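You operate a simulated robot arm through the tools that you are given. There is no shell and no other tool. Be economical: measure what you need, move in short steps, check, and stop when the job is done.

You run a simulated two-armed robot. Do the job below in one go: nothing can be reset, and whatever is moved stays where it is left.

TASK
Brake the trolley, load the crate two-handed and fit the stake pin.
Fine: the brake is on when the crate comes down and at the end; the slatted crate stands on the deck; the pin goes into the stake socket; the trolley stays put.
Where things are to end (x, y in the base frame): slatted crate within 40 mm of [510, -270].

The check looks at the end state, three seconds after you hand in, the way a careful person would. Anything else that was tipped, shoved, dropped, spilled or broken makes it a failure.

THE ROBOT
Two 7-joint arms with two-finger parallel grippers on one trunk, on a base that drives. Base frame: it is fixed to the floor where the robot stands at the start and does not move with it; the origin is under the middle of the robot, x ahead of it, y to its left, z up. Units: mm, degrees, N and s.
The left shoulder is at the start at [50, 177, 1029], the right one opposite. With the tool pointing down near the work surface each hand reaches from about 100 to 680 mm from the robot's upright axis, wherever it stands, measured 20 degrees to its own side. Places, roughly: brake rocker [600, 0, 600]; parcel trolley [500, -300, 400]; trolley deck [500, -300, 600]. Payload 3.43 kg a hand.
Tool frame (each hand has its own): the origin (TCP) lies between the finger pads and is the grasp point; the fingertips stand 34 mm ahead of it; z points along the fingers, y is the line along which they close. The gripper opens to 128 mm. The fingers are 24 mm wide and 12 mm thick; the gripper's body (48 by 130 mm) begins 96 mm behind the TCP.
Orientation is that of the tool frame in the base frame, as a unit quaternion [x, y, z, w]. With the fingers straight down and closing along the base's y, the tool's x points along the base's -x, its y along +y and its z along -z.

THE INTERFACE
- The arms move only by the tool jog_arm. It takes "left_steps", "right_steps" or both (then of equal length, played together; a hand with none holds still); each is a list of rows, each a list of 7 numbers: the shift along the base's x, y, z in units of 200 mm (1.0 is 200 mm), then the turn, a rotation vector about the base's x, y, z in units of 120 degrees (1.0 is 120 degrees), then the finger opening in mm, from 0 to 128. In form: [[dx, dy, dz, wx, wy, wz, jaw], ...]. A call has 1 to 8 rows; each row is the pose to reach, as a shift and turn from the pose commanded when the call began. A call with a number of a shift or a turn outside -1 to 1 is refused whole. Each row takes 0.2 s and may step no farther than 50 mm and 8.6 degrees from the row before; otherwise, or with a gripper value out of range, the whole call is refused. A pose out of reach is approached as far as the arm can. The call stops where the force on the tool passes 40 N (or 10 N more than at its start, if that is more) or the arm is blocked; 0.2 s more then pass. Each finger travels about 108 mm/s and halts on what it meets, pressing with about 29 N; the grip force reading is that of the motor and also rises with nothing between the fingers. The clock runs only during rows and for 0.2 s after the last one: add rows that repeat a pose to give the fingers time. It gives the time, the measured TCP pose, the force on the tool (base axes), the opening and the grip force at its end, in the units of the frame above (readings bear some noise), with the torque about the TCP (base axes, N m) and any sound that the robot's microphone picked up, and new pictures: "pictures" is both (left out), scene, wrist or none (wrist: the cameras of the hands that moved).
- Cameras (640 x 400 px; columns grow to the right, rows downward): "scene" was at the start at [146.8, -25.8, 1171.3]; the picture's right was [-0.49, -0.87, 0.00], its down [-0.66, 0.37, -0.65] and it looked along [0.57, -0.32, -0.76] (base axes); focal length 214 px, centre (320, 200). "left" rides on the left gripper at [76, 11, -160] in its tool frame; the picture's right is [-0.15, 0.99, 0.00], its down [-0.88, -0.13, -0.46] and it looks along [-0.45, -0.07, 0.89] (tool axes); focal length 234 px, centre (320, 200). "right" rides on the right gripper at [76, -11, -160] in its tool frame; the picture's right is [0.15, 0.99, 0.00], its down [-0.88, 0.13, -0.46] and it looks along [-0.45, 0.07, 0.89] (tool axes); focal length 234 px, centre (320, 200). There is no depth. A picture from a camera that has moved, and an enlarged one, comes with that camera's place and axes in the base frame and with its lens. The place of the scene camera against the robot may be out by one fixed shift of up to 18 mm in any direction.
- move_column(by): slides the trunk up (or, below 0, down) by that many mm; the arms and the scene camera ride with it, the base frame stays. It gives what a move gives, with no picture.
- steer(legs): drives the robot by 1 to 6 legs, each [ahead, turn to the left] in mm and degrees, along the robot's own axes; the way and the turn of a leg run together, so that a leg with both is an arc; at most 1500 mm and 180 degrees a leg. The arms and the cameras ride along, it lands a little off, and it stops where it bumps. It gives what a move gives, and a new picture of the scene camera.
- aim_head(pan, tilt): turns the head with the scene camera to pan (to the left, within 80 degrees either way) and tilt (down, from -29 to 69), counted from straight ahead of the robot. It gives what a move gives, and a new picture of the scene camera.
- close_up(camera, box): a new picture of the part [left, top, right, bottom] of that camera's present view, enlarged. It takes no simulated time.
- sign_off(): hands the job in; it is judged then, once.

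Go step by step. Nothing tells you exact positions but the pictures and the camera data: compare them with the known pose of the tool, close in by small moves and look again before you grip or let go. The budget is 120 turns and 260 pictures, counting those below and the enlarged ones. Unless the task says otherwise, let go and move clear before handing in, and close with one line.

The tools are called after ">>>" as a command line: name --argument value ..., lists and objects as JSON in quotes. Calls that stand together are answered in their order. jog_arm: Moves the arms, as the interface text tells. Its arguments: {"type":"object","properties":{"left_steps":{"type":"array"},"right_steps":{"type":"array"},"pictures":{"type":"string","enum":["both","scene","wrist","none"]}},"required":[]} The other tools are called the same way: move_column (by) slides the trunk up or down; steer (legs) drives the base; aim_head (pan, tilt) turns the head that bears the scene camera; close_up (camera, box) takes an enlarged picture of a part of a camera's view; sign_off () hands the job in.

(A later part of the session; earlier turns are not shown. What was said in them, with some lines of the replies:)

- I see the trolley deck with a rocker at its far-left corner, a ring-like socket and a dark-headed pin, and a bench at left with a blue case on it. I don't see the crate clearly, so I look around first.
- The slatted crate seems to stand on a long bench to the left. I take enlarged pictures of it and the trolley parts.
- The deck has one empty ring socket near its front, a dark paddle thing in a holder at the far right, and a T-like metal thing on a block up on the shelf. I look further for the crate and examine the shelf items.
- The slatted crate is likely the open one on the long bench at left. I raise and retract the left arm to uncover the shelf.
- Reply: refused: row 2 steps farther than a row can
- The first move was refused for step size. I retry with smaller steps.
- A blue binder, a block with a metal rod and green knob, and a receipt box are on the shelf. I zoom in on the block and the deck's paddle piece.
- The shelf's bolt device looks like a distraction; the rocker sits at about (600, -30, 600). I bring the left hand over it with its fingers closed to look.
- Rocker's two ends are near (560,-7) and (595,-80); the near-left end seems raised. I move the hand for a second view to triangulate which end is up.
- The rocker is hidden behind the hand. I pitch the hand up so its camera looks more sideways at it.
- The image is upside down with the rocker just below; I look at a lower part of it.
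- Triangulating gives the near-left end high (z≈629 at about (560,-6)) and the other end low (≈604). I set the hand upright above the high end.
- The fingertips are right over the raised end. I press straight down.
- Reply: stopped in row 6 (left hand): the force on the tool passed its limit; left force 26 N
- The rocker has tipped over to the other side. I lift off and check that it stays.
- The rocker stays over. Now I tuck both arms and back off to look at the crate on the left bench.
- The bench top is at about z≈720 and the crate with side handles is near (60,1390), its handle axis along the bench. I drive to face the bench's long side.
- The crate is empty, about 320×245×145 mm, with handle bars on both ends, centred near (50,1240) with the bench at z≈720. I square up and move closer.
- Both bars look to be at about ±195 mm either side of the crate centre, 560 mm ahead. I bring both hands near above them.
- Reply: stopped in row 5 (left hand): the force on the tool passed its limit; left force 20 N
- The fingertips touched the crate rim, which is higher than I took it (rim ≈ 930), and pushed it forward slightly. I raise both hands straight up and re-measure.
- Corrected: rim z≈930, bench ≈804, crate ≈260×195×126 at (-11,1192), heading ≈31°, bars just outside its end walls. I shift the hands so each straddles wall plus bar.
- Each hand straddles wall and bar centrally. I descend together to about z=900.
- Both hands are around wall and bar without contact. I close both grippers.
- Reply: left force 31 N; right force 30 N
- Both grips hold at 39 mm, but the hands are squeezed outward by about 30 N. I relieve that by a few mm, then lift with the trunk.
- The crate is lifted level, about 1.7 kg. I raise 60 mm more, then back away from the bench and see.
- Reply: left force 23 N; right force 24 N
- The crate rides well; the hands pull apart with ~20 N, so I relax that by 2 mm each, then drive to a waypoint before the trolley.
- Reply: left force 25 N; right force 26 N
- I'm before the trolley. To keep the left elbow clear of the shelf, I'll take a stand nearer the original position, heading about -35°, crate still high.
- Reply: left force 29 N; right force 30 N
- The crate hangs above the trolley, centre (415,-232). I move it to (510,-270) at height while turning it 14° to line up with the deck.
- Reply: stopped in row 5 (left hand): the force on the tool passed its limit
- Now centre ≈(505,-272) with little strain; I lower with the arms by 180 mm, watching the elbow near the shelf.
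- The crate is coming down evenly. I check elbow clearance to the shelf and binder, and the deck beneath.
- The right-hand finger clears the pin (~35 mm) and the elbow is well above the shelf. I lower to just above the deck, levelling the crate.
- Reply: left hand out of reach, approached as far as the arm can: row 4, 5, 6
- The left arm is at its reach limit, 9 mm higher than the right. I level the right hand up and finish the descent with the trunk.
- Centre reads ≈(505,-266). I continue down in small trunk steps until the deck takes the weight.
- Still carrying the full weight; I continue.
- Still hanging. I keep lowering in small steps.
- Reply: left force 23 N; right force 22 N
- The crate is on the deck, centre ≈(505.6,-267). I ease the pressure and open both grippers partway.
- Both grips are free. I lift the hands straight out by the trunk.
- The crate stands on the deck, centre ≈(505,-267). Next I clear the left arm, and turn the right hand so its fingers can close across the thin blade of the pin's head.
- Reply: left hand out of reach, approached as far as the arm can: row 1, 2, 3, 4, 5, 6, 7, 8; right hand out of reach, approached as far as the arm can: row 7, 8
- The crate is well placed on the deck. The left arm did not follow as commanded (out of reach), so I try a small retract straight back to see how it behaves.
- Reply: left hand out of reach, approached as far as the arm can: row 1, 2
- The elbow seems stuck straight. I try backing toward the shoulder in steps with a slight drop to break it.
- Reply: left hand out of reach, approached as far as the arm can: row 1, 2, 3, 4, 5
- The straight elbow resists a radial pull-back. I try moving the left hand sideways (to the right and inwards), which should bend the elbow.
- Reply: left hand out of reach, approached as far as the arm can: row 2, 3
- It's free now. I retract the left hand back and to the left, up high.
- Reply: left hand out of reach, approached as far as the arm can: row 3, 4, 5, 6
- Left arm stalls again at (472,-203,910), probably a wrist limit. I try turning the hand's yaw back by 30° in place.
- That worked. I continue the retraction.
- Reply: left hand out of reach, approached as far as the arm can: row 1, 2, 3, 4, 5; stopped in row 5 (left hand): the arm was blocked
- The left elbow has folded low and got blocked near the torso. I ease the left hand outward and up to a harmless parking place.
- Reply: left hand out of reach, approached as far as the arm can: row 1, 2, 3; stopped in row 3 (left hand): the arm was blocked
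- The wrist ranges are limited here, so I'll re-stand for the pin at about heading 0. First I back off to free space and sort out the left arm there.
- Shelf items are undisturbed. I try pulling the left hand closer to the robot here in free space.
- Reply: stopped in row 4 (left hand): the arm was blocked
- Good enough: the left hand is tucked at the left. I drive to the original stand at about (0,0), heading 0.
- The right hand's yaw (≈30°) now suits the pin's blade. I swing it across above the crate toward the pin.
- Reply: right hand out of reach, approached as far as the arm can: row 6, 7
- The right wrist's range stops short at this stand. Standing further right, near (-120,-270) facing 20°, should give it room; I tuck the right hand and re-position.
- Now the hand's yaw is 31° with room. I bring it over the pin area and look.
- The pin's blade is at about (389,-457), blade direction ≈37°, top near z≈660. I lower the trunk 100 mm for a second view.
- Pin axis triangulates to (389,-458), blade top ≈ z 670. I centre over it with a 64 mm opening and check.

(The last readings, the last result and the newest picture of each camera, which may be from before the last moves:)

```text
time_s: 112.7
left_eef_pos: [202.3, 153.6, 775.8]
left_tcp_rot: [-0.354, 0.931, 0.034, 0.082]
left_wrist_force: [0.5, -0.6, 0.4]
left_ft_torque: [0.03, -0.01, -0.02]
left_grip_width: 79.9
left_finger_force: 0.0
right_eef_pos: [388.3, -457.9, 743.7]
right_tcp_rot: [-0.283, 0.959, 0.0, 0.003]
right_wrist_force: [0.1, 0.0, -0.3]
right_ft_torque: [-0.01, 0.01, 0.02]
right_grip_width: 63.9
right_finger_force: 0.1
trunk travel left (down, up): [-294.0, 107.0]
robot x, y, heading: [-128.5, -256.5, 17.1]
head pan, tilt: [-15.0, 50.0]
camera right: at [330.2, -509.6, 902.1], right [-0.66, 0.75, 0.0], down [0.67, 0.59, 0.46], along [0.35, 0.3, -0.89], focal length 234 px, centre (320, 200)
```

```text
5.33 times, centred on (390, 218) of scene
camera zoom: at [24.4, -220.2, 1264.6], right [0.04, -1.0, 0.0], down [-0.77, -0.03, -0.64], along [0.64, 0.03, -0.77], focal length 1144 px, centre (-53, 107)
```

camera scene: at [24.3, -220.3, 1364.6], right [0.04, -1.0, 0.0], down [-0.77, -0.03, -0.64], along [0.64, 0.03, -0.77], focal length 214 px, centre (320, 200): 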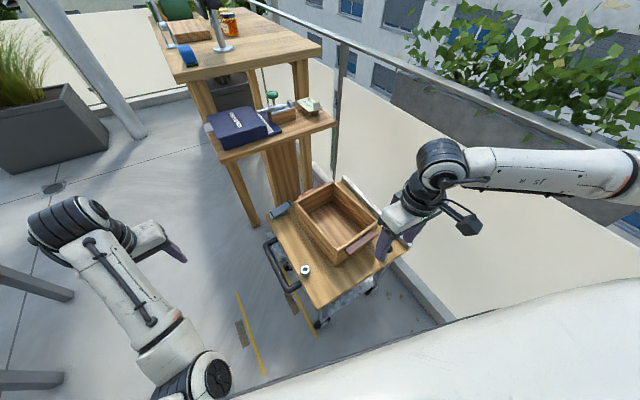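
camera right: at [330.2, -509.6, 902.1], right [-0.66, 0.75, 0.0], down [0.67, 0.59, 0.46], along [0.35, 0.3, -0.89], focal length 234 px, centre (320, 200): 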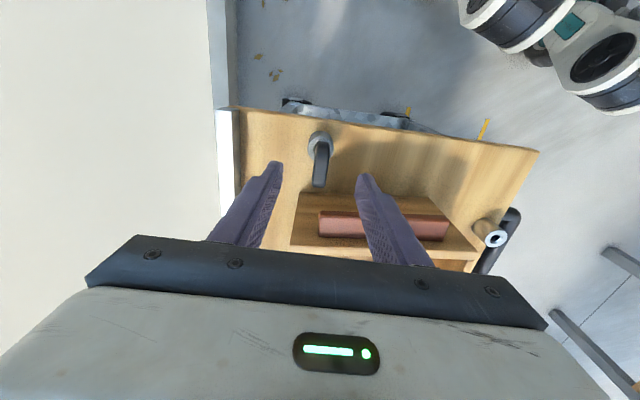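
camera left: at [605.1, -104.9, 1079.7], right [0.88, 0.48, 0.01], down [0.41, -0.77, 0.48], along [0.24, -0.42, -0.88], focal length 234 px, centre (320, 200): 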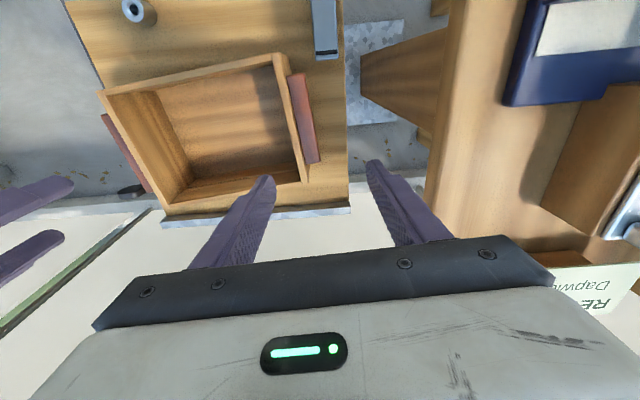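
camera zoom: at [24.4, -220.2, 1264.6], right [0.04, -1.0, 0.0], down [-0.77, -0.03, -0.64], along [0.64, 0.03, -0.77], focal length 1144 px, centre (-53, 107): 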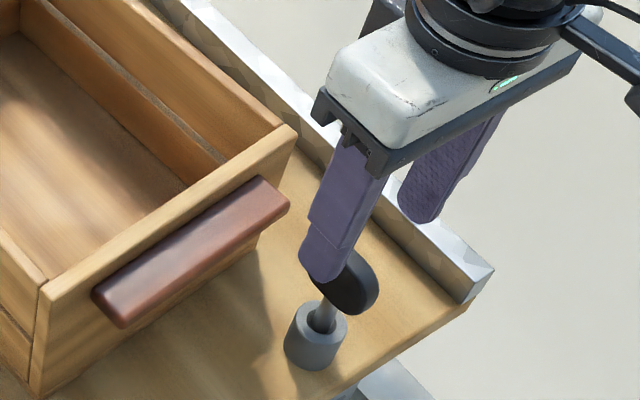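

The paddle is centred between the fingers. I descend to about z=662 and check before closing.

>>> jog_arm --right_steps '[[0, 0, -0.15, 0, 0, 0, 64], [0, 0, -0.28, 0, 0, 0, 64], [0, 0, -0.36, 0, 0, 0, 64], [0, 0, -0.41, 0, 0, 0, 64]]' --pictures "wrist"

>>> close_up --camera "scene" --box '[330, 190, 450, 265]'

```text
time_s: 113.7
left_eef_pos: [202.1, 153.9, 775.3]
left_tcp_rot: [-0.355, 0.931, 0.033, 0.082]
left_wrist_force: [1.0, -0.6, -1.2]
left_ft_torque: [0.0, 0.0, 0.03]
left_grip_width: 80.2
left_finger_force: 0.0
right_eef_pos: [387.6, -459.3, 661.6]
right_tcp_rot: [-0.283, 0.959, 0.0, 0.003]
right_wrist_force: [-0.4, -0.6, 0.5]
right_ft_torque: [-0.03, -0.01, 0.02]
right_grip_width: 63.8
right_finger_force: 0.3
trunk travel left (down, up): [-294.0, 107.0]
robot x, y, heading: [-127.3, -253.3, 17.0]
head pan, tilt: [-15.0, 50.0]
camera right: at [330.4, -509.3, 820.5], right [-0.66, 0.75, 0.0], down [0.67, 0.59, 0.46], along [0.35, 0.3, -0.89], focal length 234 px, centre (320, 200)
```

right: 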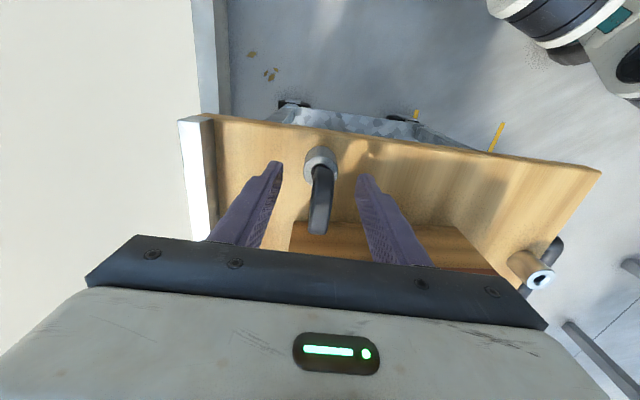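

```text
5.33 times, centred on (390, 228) of scene
camera zoom: at [24.3, -220.3, 1264.6], right [0.04, -1.0, 0.0], down [-0.77, -0.03, -0.64], along [0.64, 0.03, -0.77], focal length 1144 px, centre (-53, 53)
```

zoom: 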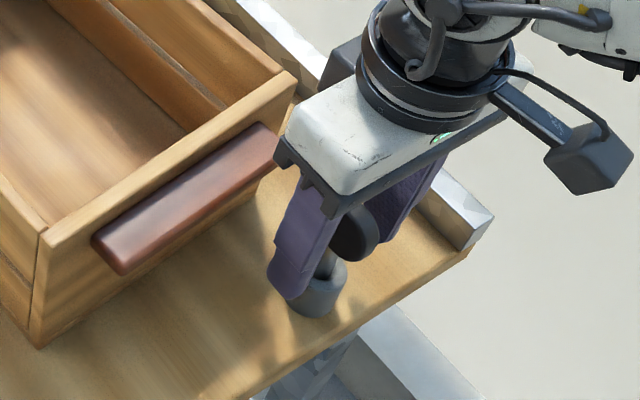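

The blade sits between the pads and tips are just above the holder ring. I close.

>>> jog_arm --right_steps '[[0, 0, 0, 0, 0, 0, 40], [0, 0, 0, 0, 0, 0, 20], [0, 0, 0, 0, 0, 0, 4], [0, 0, 0, 0, 0, 0, 4]]' --pictures "wrist"

>>> close_up --camera "scene" --box '[330, 190, 450, 265]'

```text
time_s: 114.7
left_eef_pos: [201.0, 154.3, 776.3]
left_tcp_rot: [-0.355, 0.931, 0.033, 0.082]
left_wrist_force: [0.1, 1.0, -0.7]
left_ft_torque: [0.01, 0.0, 0.01]
left_grip_width: 80.1
left_finger_force: 0.1
right_eef_pos: [388.6, -458.6, 661.5]
right_tcp_rot: [-0.283, 0.959, 0.001, 0.003]
right_wrist_force: [-0.9, 0.9, -1.6]
right_ft_torque: [0.08, 0.03, 0.03]
right_grip_width: 13.4
right_finger_force: 29.0
trunk travel left (down, up): [-294.0, 107.0]
robot x, y, heading: [-128.6, -256.6, 17.3]
head pan, tilt: [-15.0, 50.0]
camera right: at [330.3, -509.4, 820.6], right [-0.66, 0.75, 0.0], down [0.67, 0.59, 0.46], along [0.35, 0.3, -0.89], focal length 234 px, centre (320, 200)
```

right: 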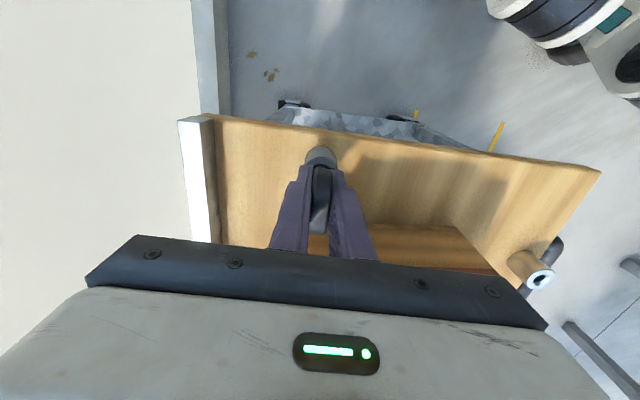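

```text
5.33 times, centred on (390, 228) of scene
camera zoom: at [24.3, -220.2, 1264.6], right [0.04, -1.0, 0.0], down [-0.77, -0.03, -0.64], along [0.64, 0.03, -0.77], focal length 1144 px, centre (-53, 53)
```

zoom: 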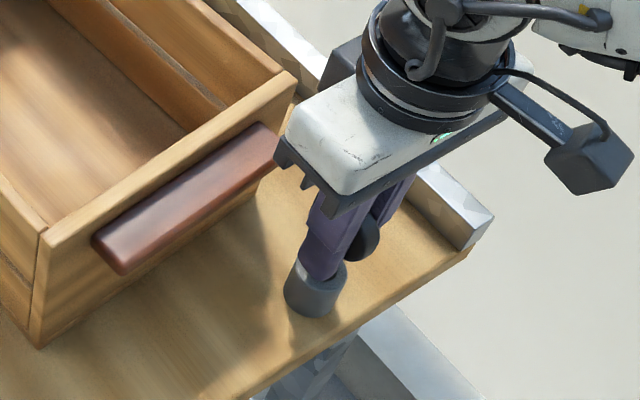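

Gripped at 13.4 mm. I pull straight up.

>>> jog_arm --right_steps '[[0, 0, 0.05, 0, 0, 0, 4], [0, 0, 0.15, 0, 0, 0, 4], [0, 0, 0.3, 0, 0, 0, 4], [0, 0, 0.45, 0, 0, 0, 4], [0, 0, 0.6, 0, 0, 0, 4], [0, 0, 0.75, 0, 0, 0, 4]]' --pictures "both"

>>> close_up --camera "scene" --box '[320, 150, 480, 250]'

```text
time_s: 116.1
left_eef_pos: [203.2, 154.5, 776.2]
left_tcp_rot: [-0.355, 0.931, 0.033, 0.081]
left_wrist_force: [-0.1, -0.3, 0.4]
left_ft_torque: [0.0, -0.02, -0.03]
left_grip_width: 80.2
left_finger_force: 0.0
right_eef_pos: [388.2, -457.2, 811.0]
right_tcp_rot: [-0.282, 0.959, 0.0, 0.002]
right_wrist_force: [0.7, 0.0, 0.0]
right_ft_torque: [0.02, 0.0, -0.03]
right_grip_width: 13.1
right_finger_force: 29.0
trunk travel left (down, up): [-294.0, 107.0]
robot x, y, heading: [-128.2, -253.8, 17.5]
head pan, tilt: [-15.0, 50.0]
camera scene: at [24.3, -220.2, 1264.6], right [0.04, -1.0, 0.0], down [-0.77, -0.03, -0.64], along [0.64, 0.03, -0.77], focal length 214 px, centre (320, 200)
camera right: at [329.5, -508.8, 971.0], right [-0.66, 0.75, 0.0], down [0.67, 0.59, 0.46], along [0.35, 0.3, -0.89], focal length 234 px, centre (320, 200)
```

scene: 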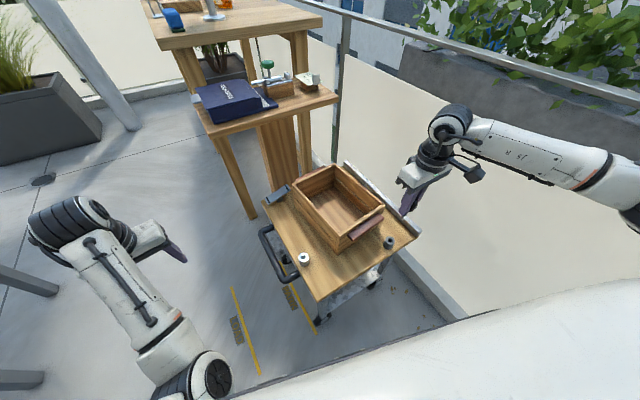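
right: 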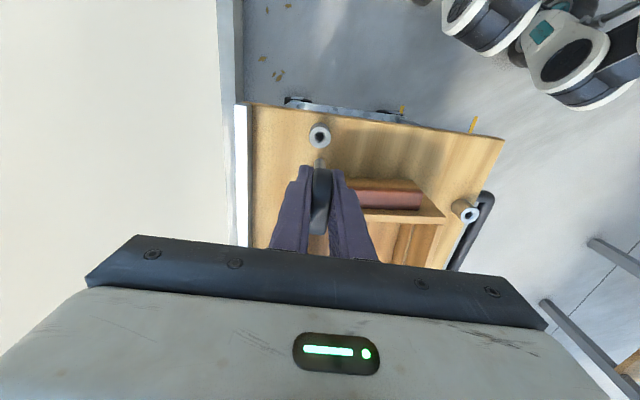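

```text
4.00 times, centred on (400, 200) of scene
camera zoom: at [24.3, -220.2, 1264.6], right [0.04, -1.0, 0.0], down [-0.77, -0.03, -0.64], along [0.64, 0.03, -0.77], focal length 858 px, centre (0, 200)
```

zoom: 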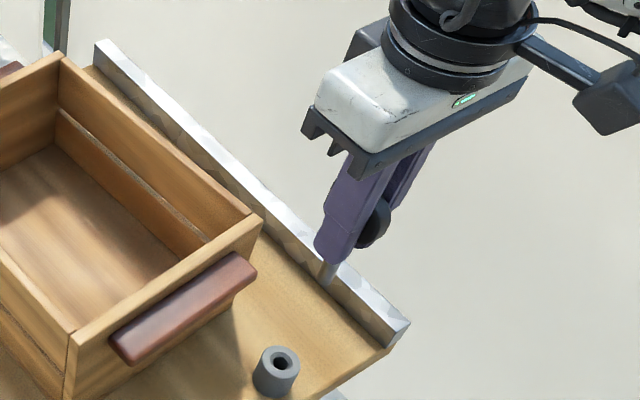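

The pin is out, its tip ≈70 mm below the TCP. I carry it high over the crate's corner toward the empty stake socket near (317,-175).

>>> jog_arm --right_steps '[[0, 0.02, 0.24, 0, 0, 0, 4], [-0.05, 0.2, 0.3, 0, 0, 0, 4], [-0.1, 0.4, 0.3, 0, 0, 0, 4], [-0.15, 0.6, 0.3, 0, 0, 0, 4], [-0.2, 0.8, 0.3, 0, 0, 0, 4], [-0.25, 1.0, 0.3, 0, 0, 0, 4]]' --pictures "wrist"

```text
time_s: 117.5
left_eef_pos: [202.6, 155.0, 776.0]
left_tcp_rot: [-0.355, 0.931, 0.033, 0.082]
left_wrist_force: [-0.1, -0.3, 1.4]
left_ft_torque: [-0.02, 0.03, -0.03]
left_grip_width: 79.9
left_finger_force: 0.1
right_eef_pos: [340.1, -255.6, 873.2]
right_tcp_rot: [-0.284, 0.959, -0.001, 0.002]
right_wrist_force: [0.3, 0.3, -0.7]
right_ft_torque: [-0.03, 0.03, 0.01]
right_grip_width: 13.2
right_finger_force: 29.2
trunk travel left (down, up): [-294.0, 107.0]
robot x, y, heading: [-129.3, -259.4, 17.5]
head pan, tilt: [-15.0, 50.0]
camera right: at [280.1, -306.7, 1032.2], right [-0.66, 0.75, 0.0], down [0.67, 0.59, 0.46], along [0.35, 0.3, -0.89], focal length 234 px, centre (320, 200)
```

right: 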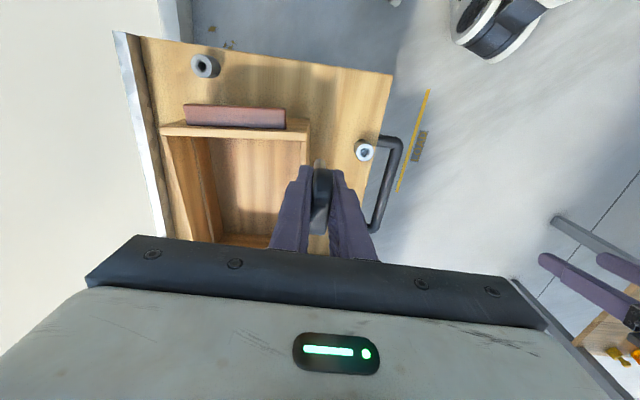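

The socket reads at about (314,-172). I move the pin over it, lower, for a close look.

>>> jog_arm --right_steps '[[-0.04, 0.14, -0.1, 0, 0, 0, 4], [-0.09, 0.28, -0.2, 0, 0, 0, 4], [-0.13, 0.42, -0.35, 0, 0, 0, 4], [-0.13, 0.42, -0.5, 0, 0, 0, 4]]' --pictures "none"

>>> close_up --camera "right" --box '[240, 60, 400, 160]'

>>> close_up --camera "scene" --box '[240, 180, 400, 280]'

```text
time_s: 118.5
left_eef_pos: [202.8, 153.7, 775.7]
left_tcp_rot: [-0.355, 0.931, 0.033, 0.081]
left_wrist_force: [-0.1, 0.5, 0.4]
left_ft_torque: [-0.02, 0.01, 0.0]
left_grip_width: 80.0
left_finger_force: 0.0
right_eef_pos: [313.7, -170.4, 769.4]
right_tcp_rot: [-0.283, 0.959, 0.001, 0.002]
right_wrist_force: [0.1, 0.2, 0.1]
right_ft_torque: [0.03, 0.01, -0.04]
right_grip_width: 13.3
right_finger_force: 28.7
trunk travel left (down, up): [-294.0, 107.0]
robot x, y, heading: [-130.7, -257.6, 17.5]
head pan, tilt: [-15.0, 50.0]
```

```text
4.00 times, centred on (320, 110) of right
camera zoom: at [254.6, -222.0, 927.9], right [-0.66, 0.75, 0.0], down [0.67, 0.59, 0.46], along [0.35, 0.3, -0.89], focal length 937 px, centre (320, 560)
```

zoom: 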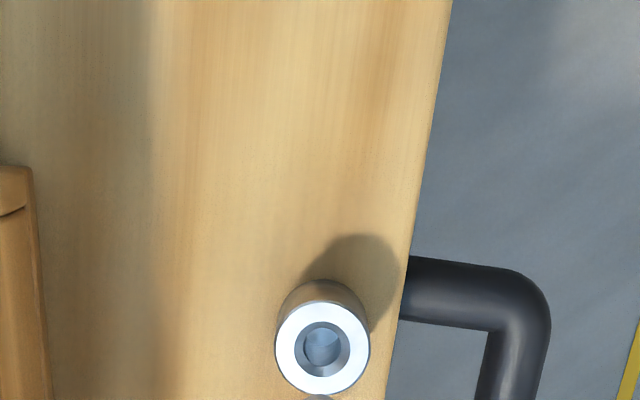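

```text
4.00 times, centred on (320, 230) of scene
camera zoom: at [24.4, -220.3, 1264.6], right [0.04, -1.0, 0.0], down [-0.77, -0.03, -0.64], along [0.64, 0.03, -0.77], focal length 858 px, centre (320, 80)
```

zoom: 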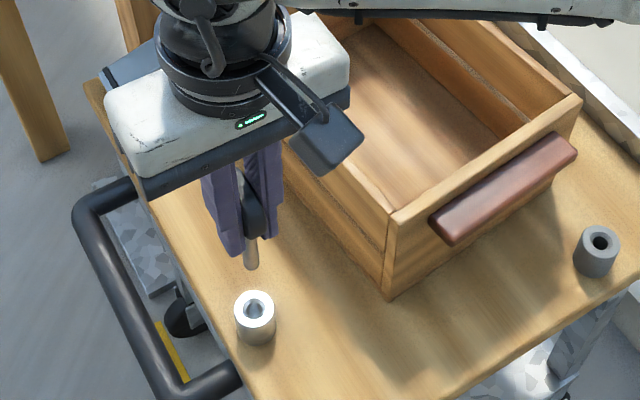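

The pin hangs straight above the socket. I lower to about 30 mm above it to judge the alignment finely.

>>> jog_arm --right_steps '[[0, 0, -0.12, 0, 0, 0, 4], [0, 0, -0.22, 0, 0, 0, 4], [0, 0, -0.3, 0, 0, 0, 4]]' --pictures "none"

>>> close_up --camera "right" --box '[260, 100, 380, 175]'

>>> close_up --camera "scene" --box '[270, 220, 350, 270]'

```text
time_s: 119.3
left_eef_pos: [202.0, 154.5, 776.5]
left_tcp_rot: [-0.354, 0.931, 0.033, 0.082]
left_wrist_force: [-1.3, 0.1, -0.6]
left_ft_torque: [-0.02, -0.03, 0.0]
left_grip_width: 80.0
left_finger_force: 0.1
right_eef_pos: [312.0, -173.3, 712.0]
right_tcp_rot: [-0.284, 0.959, 0.0, 0.002]
right_wrist_force: [-0.2, 0.5, -0.3]
right_ft_torque: [0.03, 0.01, 0.02]
right_grip_width: 13.4
right_finger_force: 29.0
trunk travel left (down, up): [-294.0, 107.0]
robot x, y, heading: [-129.5, -257.9, 17.2]
head pan, tilt: [-15.0, 50.0]
```

```text
5.33 times, centred on (320, 138) of right
camera zoom: at [253.2, -224.1, 870.2], right [-0.66, 0.75, 0.0], down [0.67, 0.59, 0.46], along [0.35, 0.3, -0.89], focal length 1249 px, centre (320, 533)
```

zoom: 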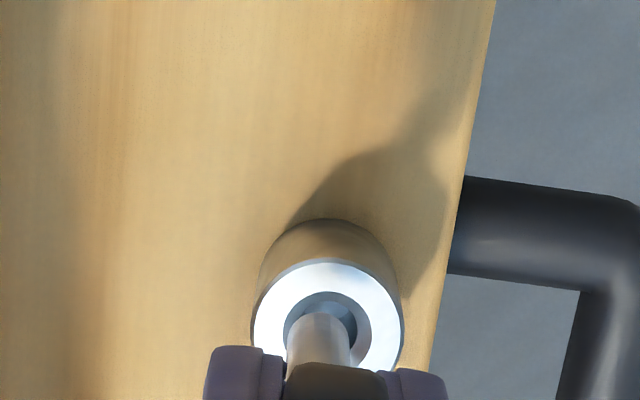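

```text
8.00 times, centred on (310, 245) of scene
camera zoom: at [24.4, -220.2, 1264.6], right [0.04, -1.0, 0.0], down [-0.77, -0.03, -0.64], along [0.64, 0.03, -0.77], focal length 1716 px, centre (400, -160)
```

zoom: 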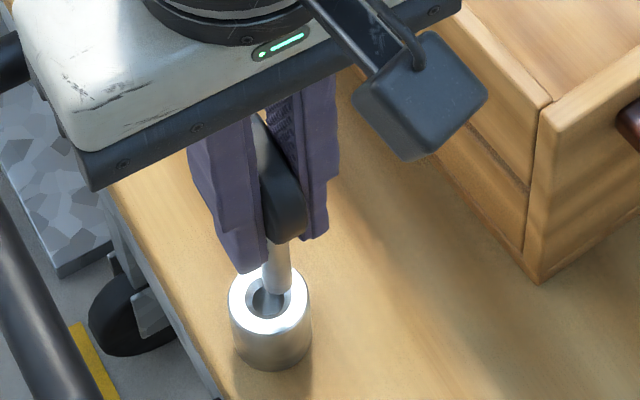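

The pin is about 10 mm above the socket, off by roughly 2 mm (socket slightly to +y). I shift by that and lower a little, then look again.

>>> jog_arm --right_steps '[[-0.003, 0.01, 0, 0, 0, 0, 4], [-0.003, 0.01, -0.02, 0, 0, 0, 4]]' --pictures "none"

>>> close_up --camera "right" --box '[280, 130, 360, 180]'

>>> close_up --camera "scene" --box '[286, 232, 334, 262]'

```text
time_s: 119.9
left_eef_pos: [203.4, 155.0, 775.2]
left_tcp_rot: [-0.355, 0.931, 0.033, 0.081]
left_wrist_force: [0.1, -0.8, -0.1]
left_ft_torque: [0.0, -0.01, 0.02]
left_grip_width: 80.2
left_finger_force: 0.1
right_eef_pos: [311.4, -172.1, 708.5]
right_tcp_rot: [-0.283, 0.959, 0.0, 0.002]
right_wrist_force: [-0.6, 0.0, -1.1]
right_ft_torque: [0.03, 0.01, 0.01]
right_grip_width: 13.4
right_finger_force: 29.2
trunk travel left (down, up): [-294.0, 107.0]
robot x, y, heading: [-128.7, -254.6, 17.5]
head pan, tilt: [-15.0, 50.0]
```

```text
8.00 times, centred on (320, 155) of right
camera zoom: at [253.1, -222.5, 866.6], right [-0.66, 0.75, 0.0], down [0.67, 0.59, 0.46], along [0.35, 0.3, -0.89], focal length 1873 px, centre (320, 560)
```

zoom: 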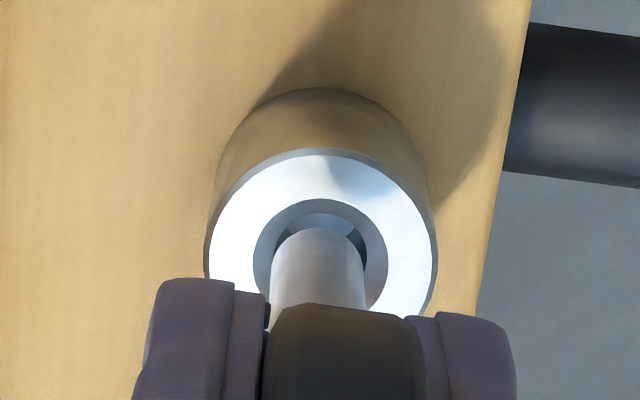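

```text
13.33 times, centred on (310, 247) of scene
camera zoom: at [24.4, -220.2, 1264.6], right [0.04, -1.0, 0.0], down [-0.77, -0.03, -0.64], along [0.64, 0.03, -0.77], focal length 2860 px, centre (453, -427)
```

zoom: 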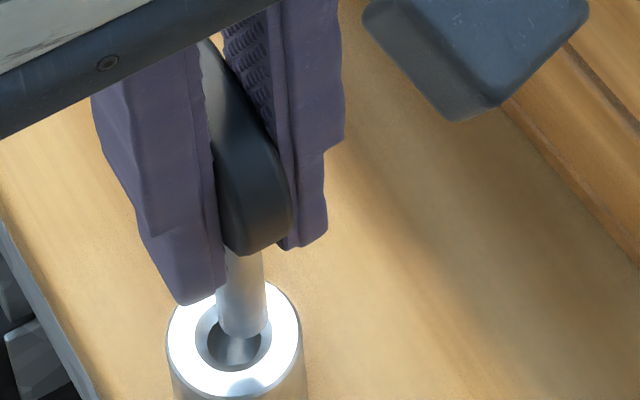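

Alignment is within about 2 mm, inside the socket's chamfer. I shift (+1.3,+1.6) and lower gently.

>>> jog_arm --right_steps '[[0.0065, 0.008, 0, 0, 0, 0, 4], [0.0065, 0.008, -0.03, 0, 0, 0, 4], [0.0065, 0.008, -0.06, 0, 0, 0, 4], [0.0065, 0.008, -0.09, 0, 0, 0, 4]]' --pictures "none"

>>> close_up --camera "scene" --box '[286, 232, 334, 262]'

>>> close_up --camera "right" --box '[280, 130, 360, 180]'

```text
time_s: 120.9
left_eef_pos: [202.9, 153.8, 776.4]
left_tcp_rot: [-0.355, 0.931, 0.034, 0.082]
left_wrist_force: [-0.2, 0.1, -0.2]
left_ft_torque: [0.02, 0.05, 0.02]
left_grip_width: 80.1
left_finger_force: 0.1
right_eef_pos: [313.1, -170.1, 691.1]
right_tcp_rot: [-0.284, 0.959, 0.001, 0.003]
right_wrist_force: [0.7, 0.2, 1.0]
right_ft_torque: [-0.01, -0.05, -0.02]
right_grip_width: 13.5
right_finger_force: 29.5
trunk travel left (down, up): [-294.0, 107.0]
robot x, y, heading: [-129.2, -251.9, 17.1]
head pan, tilt: [-15.0, 50.0]
```

```text
13.33 times, centred on (310, 247) of scene
camera zoom: at [24.3, -220.2, 1264.6], right [0.04, -1.0, 0.0], down [-0.77, -0.03, -0.64], along [0.64, 0.03, -0.77], focal length 2860 px, centre (453, -427)
```

zoom: 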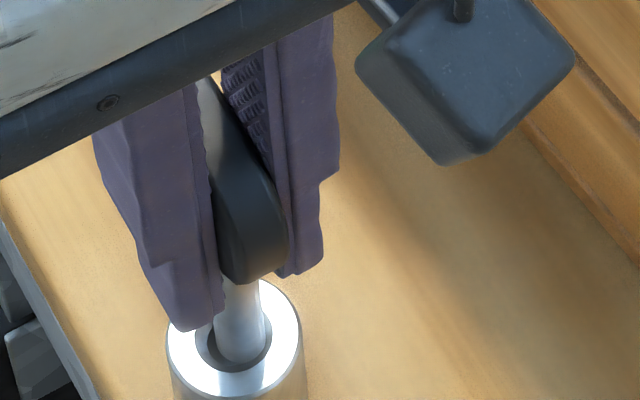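

```text
8.00 times, centred on (320, 155) of right
camera zoom: at [254.6, -220.8, 849.3], right [-0.66, 0.75, 0.0], down [0.67, 0.59, 0.46], along [0.35, 0.3, -0.89], focal length 1873 px, centre (320, 560)
```

zoom: 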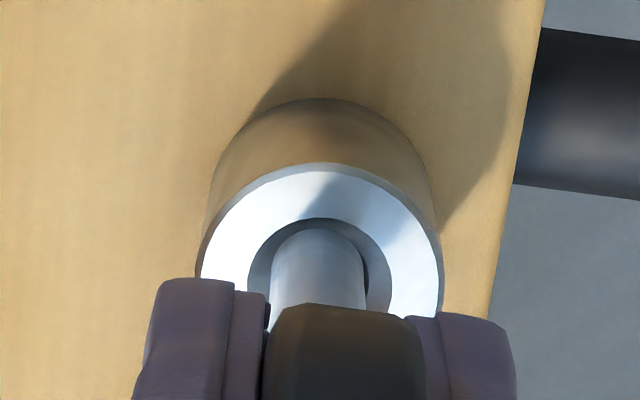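

The pin is entering the chamfer without force. I continue down in small steps.

>>> jog_arm --right_steps '[[0.001, 0.003, -0.03, 0, 0, 0, 4], [0.001, 0.003, -0.06, 0, 0, 0, 4], [0.001, 0.003, -0.09, 0, 0, 0, 4]]' --pictures "none"

>>> close_up --camera "scene" --box '[286, 232, 334, 262]'

```text
time_s: 121.7
left_eef_pos: [202.9, 155.1, 776.5]
left_tcp_rot: [-0.355, 0.931, 0.033, 0.081]
left_wrist_force: [0.1, -0.7, 0.5]
left_ft_torque: [-0.01, -0.02, 0.02]
left_grip_width: 80.0
left_finger_force: 0.1
right_eef_pos: [314.6, -168.3, 673.3]
right_tcp_rot: [-0.283, 0.959, 0.001, 0.004]
right_wrist_force: [5.0, 5.3, 3.3]
right_ft_torque: [0.36, -0.3, -0.01]
right_grip_width: 13.4
right_finger_force: 29.3
trunk travel left (down, up): [-294.0, 107.0]
robot x, y, heading: [-129.1, -255.6, 17.3]
head pan, tilt: [-15.0, 50.0]
```

```text
13.33 times, centred on (310, 247) of scene
camera zoom: at [24.4, -220.0, 1264.6], right [0.04, -1.0, 0.0], down [-0.77, -0.03, -0.64], along [0.64, 0.03, -0.77], focal length 2860 px, centre (453, -427)
```

zoom: 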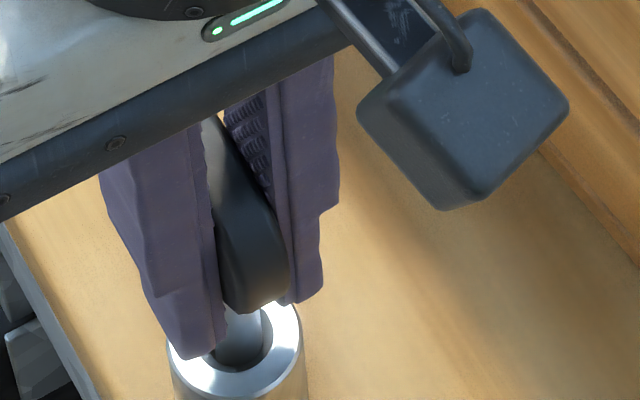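

The chamfer pushes the pin toward +x,+y (5 N each), so I follow by about 1.3 mm and continue down.

>>> jog_arm --right_steps '[[0.007, 0.007, 0, 0, 0, 0, 4], [0.008, 0.008, -0.02, 0, 0, 0, 4], [0.008, 0.008, -0.045, 0, 0, 0, 4]]' --pictures "none"

>>> close_up --camera "scene" --box '[286, 232, 334, 262]'

```text
time_s: 122.5
left_eef_pos: [202.2, 154.9, 777.1]
left_tcp_rot: [-0.355, 0.931, 0.033, 0.081]
left_wrist_force: [0.6, -0.1, -0.1]
left_ft_torque: [0.01, -0.01, -0.02]
left_grip_width: 79.9
left_finger_force: 0.0
right_eef_pos: [315.8, -168.5, 664.7]
right_tcp_rot: [-0.283, 0.959, 0.0, 0.002]
right_wrist_force: [2.4, 3.6, 0.7]
right_ft_torque: [0.21, -0.17, -0.01]
right_grip_width: 13.2
right_finger_force: 29.1
trunk travel left (down, up): [-294.0, 107.0]
robot x, y, heading: [-130.7, -255.8, 17.4]
head pan, tilt: [-15.0, 50.0]
```

```text
13.33 times, centred on (310, 247) of scene
camera zoom: at [24.3, -220.2, 1264.6], right [0.04, -1.0, 0.0], down [-0.77, -0.03, -0.64], along [0.64, 0.03, -0.77], focal length 2860 px, centre (453, -427)
```

zoom: 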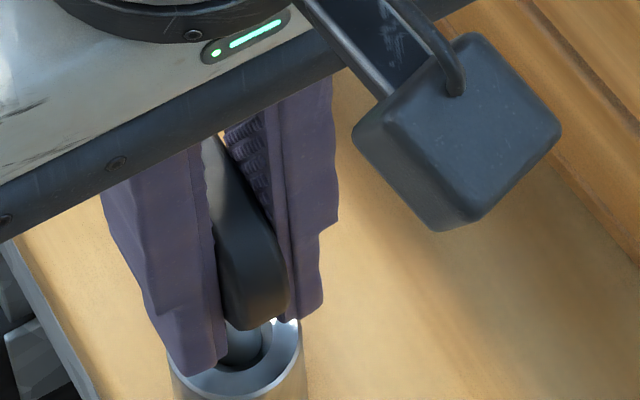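

It goes in freely. I ease a bit further down until it seats.

>>> jog_arm --right_steps '[[0.003, 0.004, -0.01, 0, 0, 0, 4], [0.003, 0.004, -0.025, 0, 0, 0, 4], [0.003, 0.004, -0.04, 0, 0, 0, 4]]' --pictures "none"

>>> close_up --camera "right" --box '[260, 120, 380, 195]'

>>> close_up --camera "scene" --box '[270, 225, 350, 275]'

```text
time_s: 123.3
left_eef_pos: [200.9, 154.7, 776.3]
left_tcp_rot: [-0.355, 0.931, 0.032, 0.083]
left_wrist_force: [0.1, -0.3, 0.7]
left_ft_torque: [-0.01, -0.02, -0.01]
left_grip_width: 80.2
left_finger_force: 0.1
right_eef_pos: [316.6, -167.0, 656.4]
right_tcp_rot: [-0.282, 0.959, 0.0, 0.004]
right_wrist_force: [1.1, -3.4, 20.9]
right_ft_torque: [-0.09, -0.18, 0.0]
right_grip_width: 13.6
right_finger_force: 29.2
trunk travel left (down, up): [-294.0, 107.0]
robot x, y, heading: [-125.6, -254.2, 17.3]
head pan, tilt: [-15.0, 50.0]
```

```text
5.33 times, centred on (320, 158) of right
camera zoom: at [257.1, -218.6, 815.7], right [-0.66, 0.75, 0.0], down [0.67, 0.59, 0.46], along [0.35, 0.3, -0.89], focal length 1249 px, centre (320, 427)
```

zoom: 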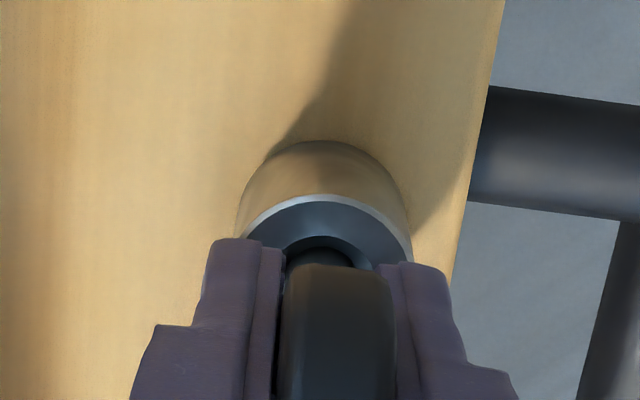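

```text
8.00 times, centred on (310, 250) of scene
camera zoom: at [22.9, -220.8, 1264.9], right [0.04, -1.0, 0.0], down [-0.76, -0.03, -0.64], along [0.64, 0.03, -0.77], focal length 1716 px, centre (400, -200)
```

zoom: 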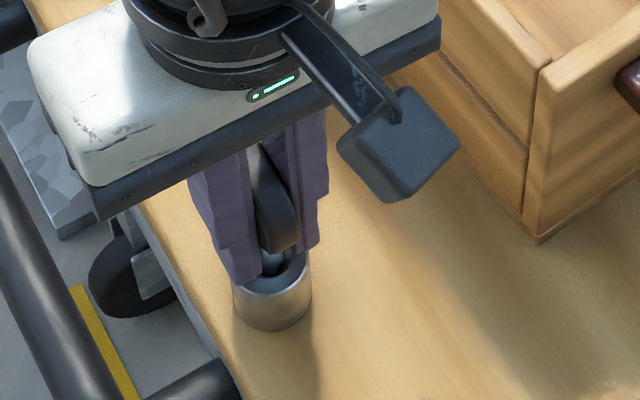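

There's a firm 21 N stop, so it is seated (or tips met the ring). I ease up 1 mm, open and check.

>>> jog_arm --right_steps '[[0, 0, 0.008, 0, 0, 0, 4], [0, 0, 0.01, 0, 0, 0, 20], [0, 0, 0.01, 0, 0, 0, 45], [0, 0, 0.01, 0, 0, 0, 60], [0, 0, 0.01, 0, 0, 0, 60]]' --pictures "none"

>>> jog_arm --right_steps '[[0, 0, 0.15, 0, 0, 0, 60], [0, 0, 0.38, 0, 0, 0, 60], [0, 0, 0.6, 0, 0, 0, 60], [-0.05, -0.1, 0.75, 0, 0, 0, 60]]' --pictures "wrist"

>>> close_up --camera "scene" --box '[240, 160, 440, 285]'

>>> close_up --camera "scene" --box '[270, 225, 350, 275]'

```text
time_s: 124.5
left_eef_pos: [201.9, 154.1, 776.3]
left_tcp_rot: [-0.355, 0.931, 0.034, 0.082]
left_wrist_force: [-0.3, 0.0, 0.2]
left_ft_torque: [0.02, -0.01, 0.03]
left_grip_width: 79.8
left_finger_force: 0.1
right_eef_pos: [315.4, -167.6, 657.7]
right_tcp_rot: [-0.283, 0.959, 0.001, 0.002]
right_wrist_force: [-0.1, 0.7, -0.4]
right_ft_torque: [0.0, 0.02, 0.0]
right_grip_width: 60.2
right_finger_force: 0.0
trunk travel left (down, up): [-294.0, 107.0]
robot x, y, heading: [-128.2, -256.7, 17.4]
head pan, tilt: [-15.0, 50.0]
```

```text
time_s: 125.5
left_eef_pos: [202.5, 154.9, 777.1]
left_tcp_rot: [-0.354, 0.931, 0.033, 0.081]
left_wrist_force: [0.1, -0.8, 0.9]
left_ft_torque: [0.04, -0.02, -0.02]
left_grip_width: 80.0
left_finger_force: 0.0
right_eef_pos: [301.1, -187.0, 808.3]
right_tcp_rot: [-0.283, 0.959, 0.0, 0.002]
right_wrist_force: [0.0, -0.5, -0.1]
right_ft_torque: [-0.04, 0.04, -0.02]
right_grip_width: 59.9
right_finger_force: 0.0
trunk travel left (down, up): [-294.0, 107.0]
robot x, y, heading: [-128.3, -256.3, 17.3]
head pan, tilt: [-15.0, 50.0]
camera right: at [243.9, -238.3, 966.6], right [-0.66, 0.75, 0.0], down [0.67, 0.59, 0.46], along [0.35, 0.3, -0.89], focal length 234 px, centre (320, 200)
```

right: 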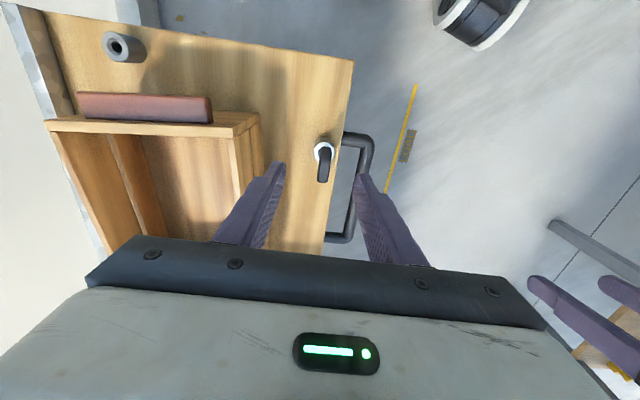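

```text
3.20 times, centred on (340, 222) of scene
camera zoom: at [24.1, -220.5, 1264.6], right [0.04, -1.0, 0.0], down [-0.77, -0.03, -0.64], along [0.64, 0.03, -0.77], focal length 686 px, centre (256, 128)
```

zoom: 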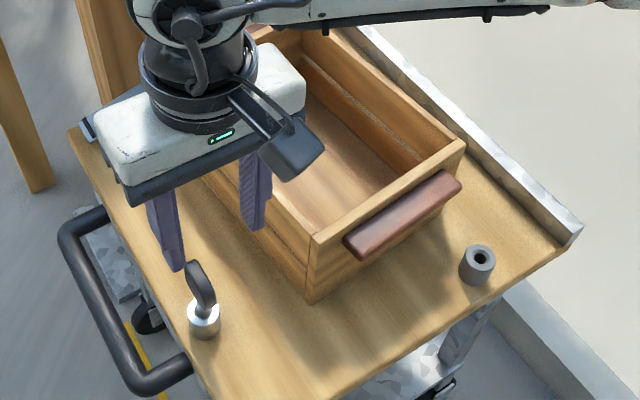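

```text
8.00 times, centred on (310, 250) of scene
camera zoom: at [24.1, -220.5, 1264.6], right [0.04, -1.0, 0.0], down [-0.77, -0.03, -0.64], along [0.64, 0.03, -0.77], focal length 1716 px, centre (400, -200)
```

zoom: 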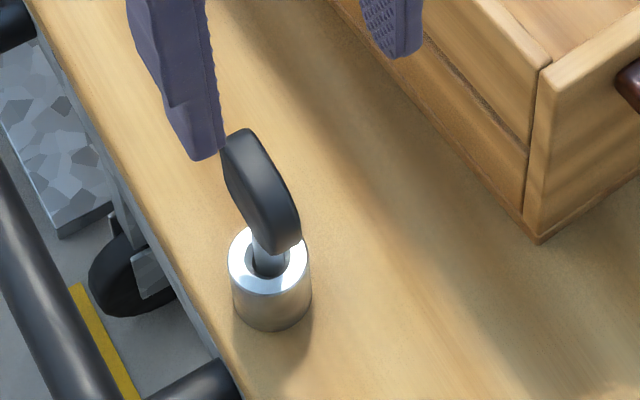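

The pin stands in the socket. I withdraw the right hand and do a final check of rocker, crate and pin.

>>> jog_arm --right_steps '[[-0.05, -0.1, 0.15, 0, 0, 0, 60], [-0.15, -0.25, 0.3, 0, 0, 0, 60], [-0.25, -0.42, 0.4, 0, 0, 0, 60], [-0.3, -0.6, 0.45, 0, 0, 0, 60], [-0.3, -0.8, 0.5, 0, 0, 0, 60]]' --pictures "scene"

>>> close_up --camera "scene" --box '[230, 160, 430, 285]'

>>> close_up --camera "scene" --box '[250, 170, 330, 220]'

```text
time_s: 126.7
left_eef_pos: [202.2, 154.9, 777.2]
left_tcp_rot: [-0.355, 0.931, 0.033, 0.082]
left_wrist_force: [-0.1, 0.2, 0.4]
left_ft_torque: [0.01, -0.01, -0.01]
left_grip_width: 80.2
left_finger_force: 0.2
right_eef_pos: [243.9, -348.5, 905.7]
right_tcp_rot: [-0.283, 0.959, 0.0, 0.002]
right_wrist_force: [-0.3, -0.6, -0.1]
right_ft_torque: [0.01, -0.03, 0.02]
right_grip_width: 60.0
right_finger_force: 0.1
trunk travel left (down, up): [-294.0, 107.0]
robot x, y, heading: [-128.7, -256.2, 17.2]
head pan, tilt: [-15.0, 50.0]
camera scene: at [24.2, -220.7, 1264.6], right [0.04, -1.0, 0.0], down [-0.77, -0.03, -0.64], along [0.64, 0.03, -0.77], focal length 214 px, centre (320, 200)
```

scene: 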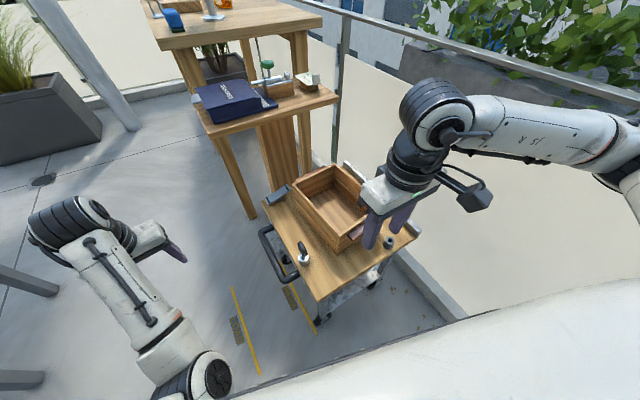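

```text
3.20 times, centred on (330, 222) of scene
camera zoom: at [24.2, -220.7, 1264.6], right [0.04, -1.0, 0.0], down [-0.77, -0.03, -0.64], along [0.64, 0.03, -0.77], focal length 686 px, centre (288, 128)
```

zoom: 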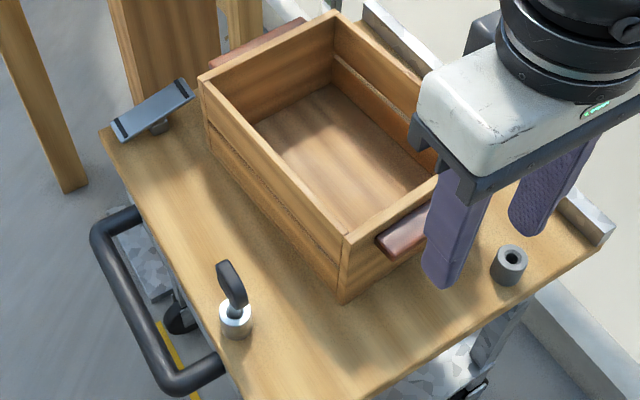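

```text
8.00 times, centred on (290, 195) of scene
camera zoom: at [24.2, -220.7, 1264.6], right [0.04, -1.0, 0.0], down [-0.77, -0.03, -0.64], along [0.64, 0.03, -0.77], focal length 1716 px, centre (560, 240)
```

zoom: 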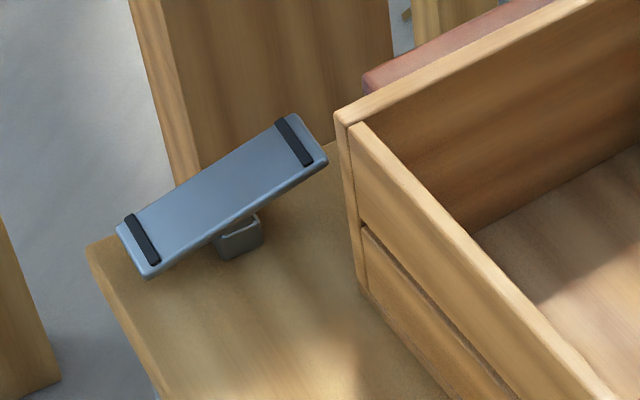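

The rocker is still pressed over, the crate stands on the deck at about (505,-267), and the pin stands in the stake socket. Both hands are clear and I see nothing else disturbed, so I hand in.

>>> sign_off

```text
The job is handed in.
```

I set the brake, put the crate on the deck at about (505, -267), 5 mm or so from the target, and fitted the pin in the stake socket. The trolley didn't visibly move. I took the rocker as off at the start, since nothing on it marked which way is on. While I was gripping the crate on its bench, the fingers pushed it about 25 mm; nothing else looked disturbed.
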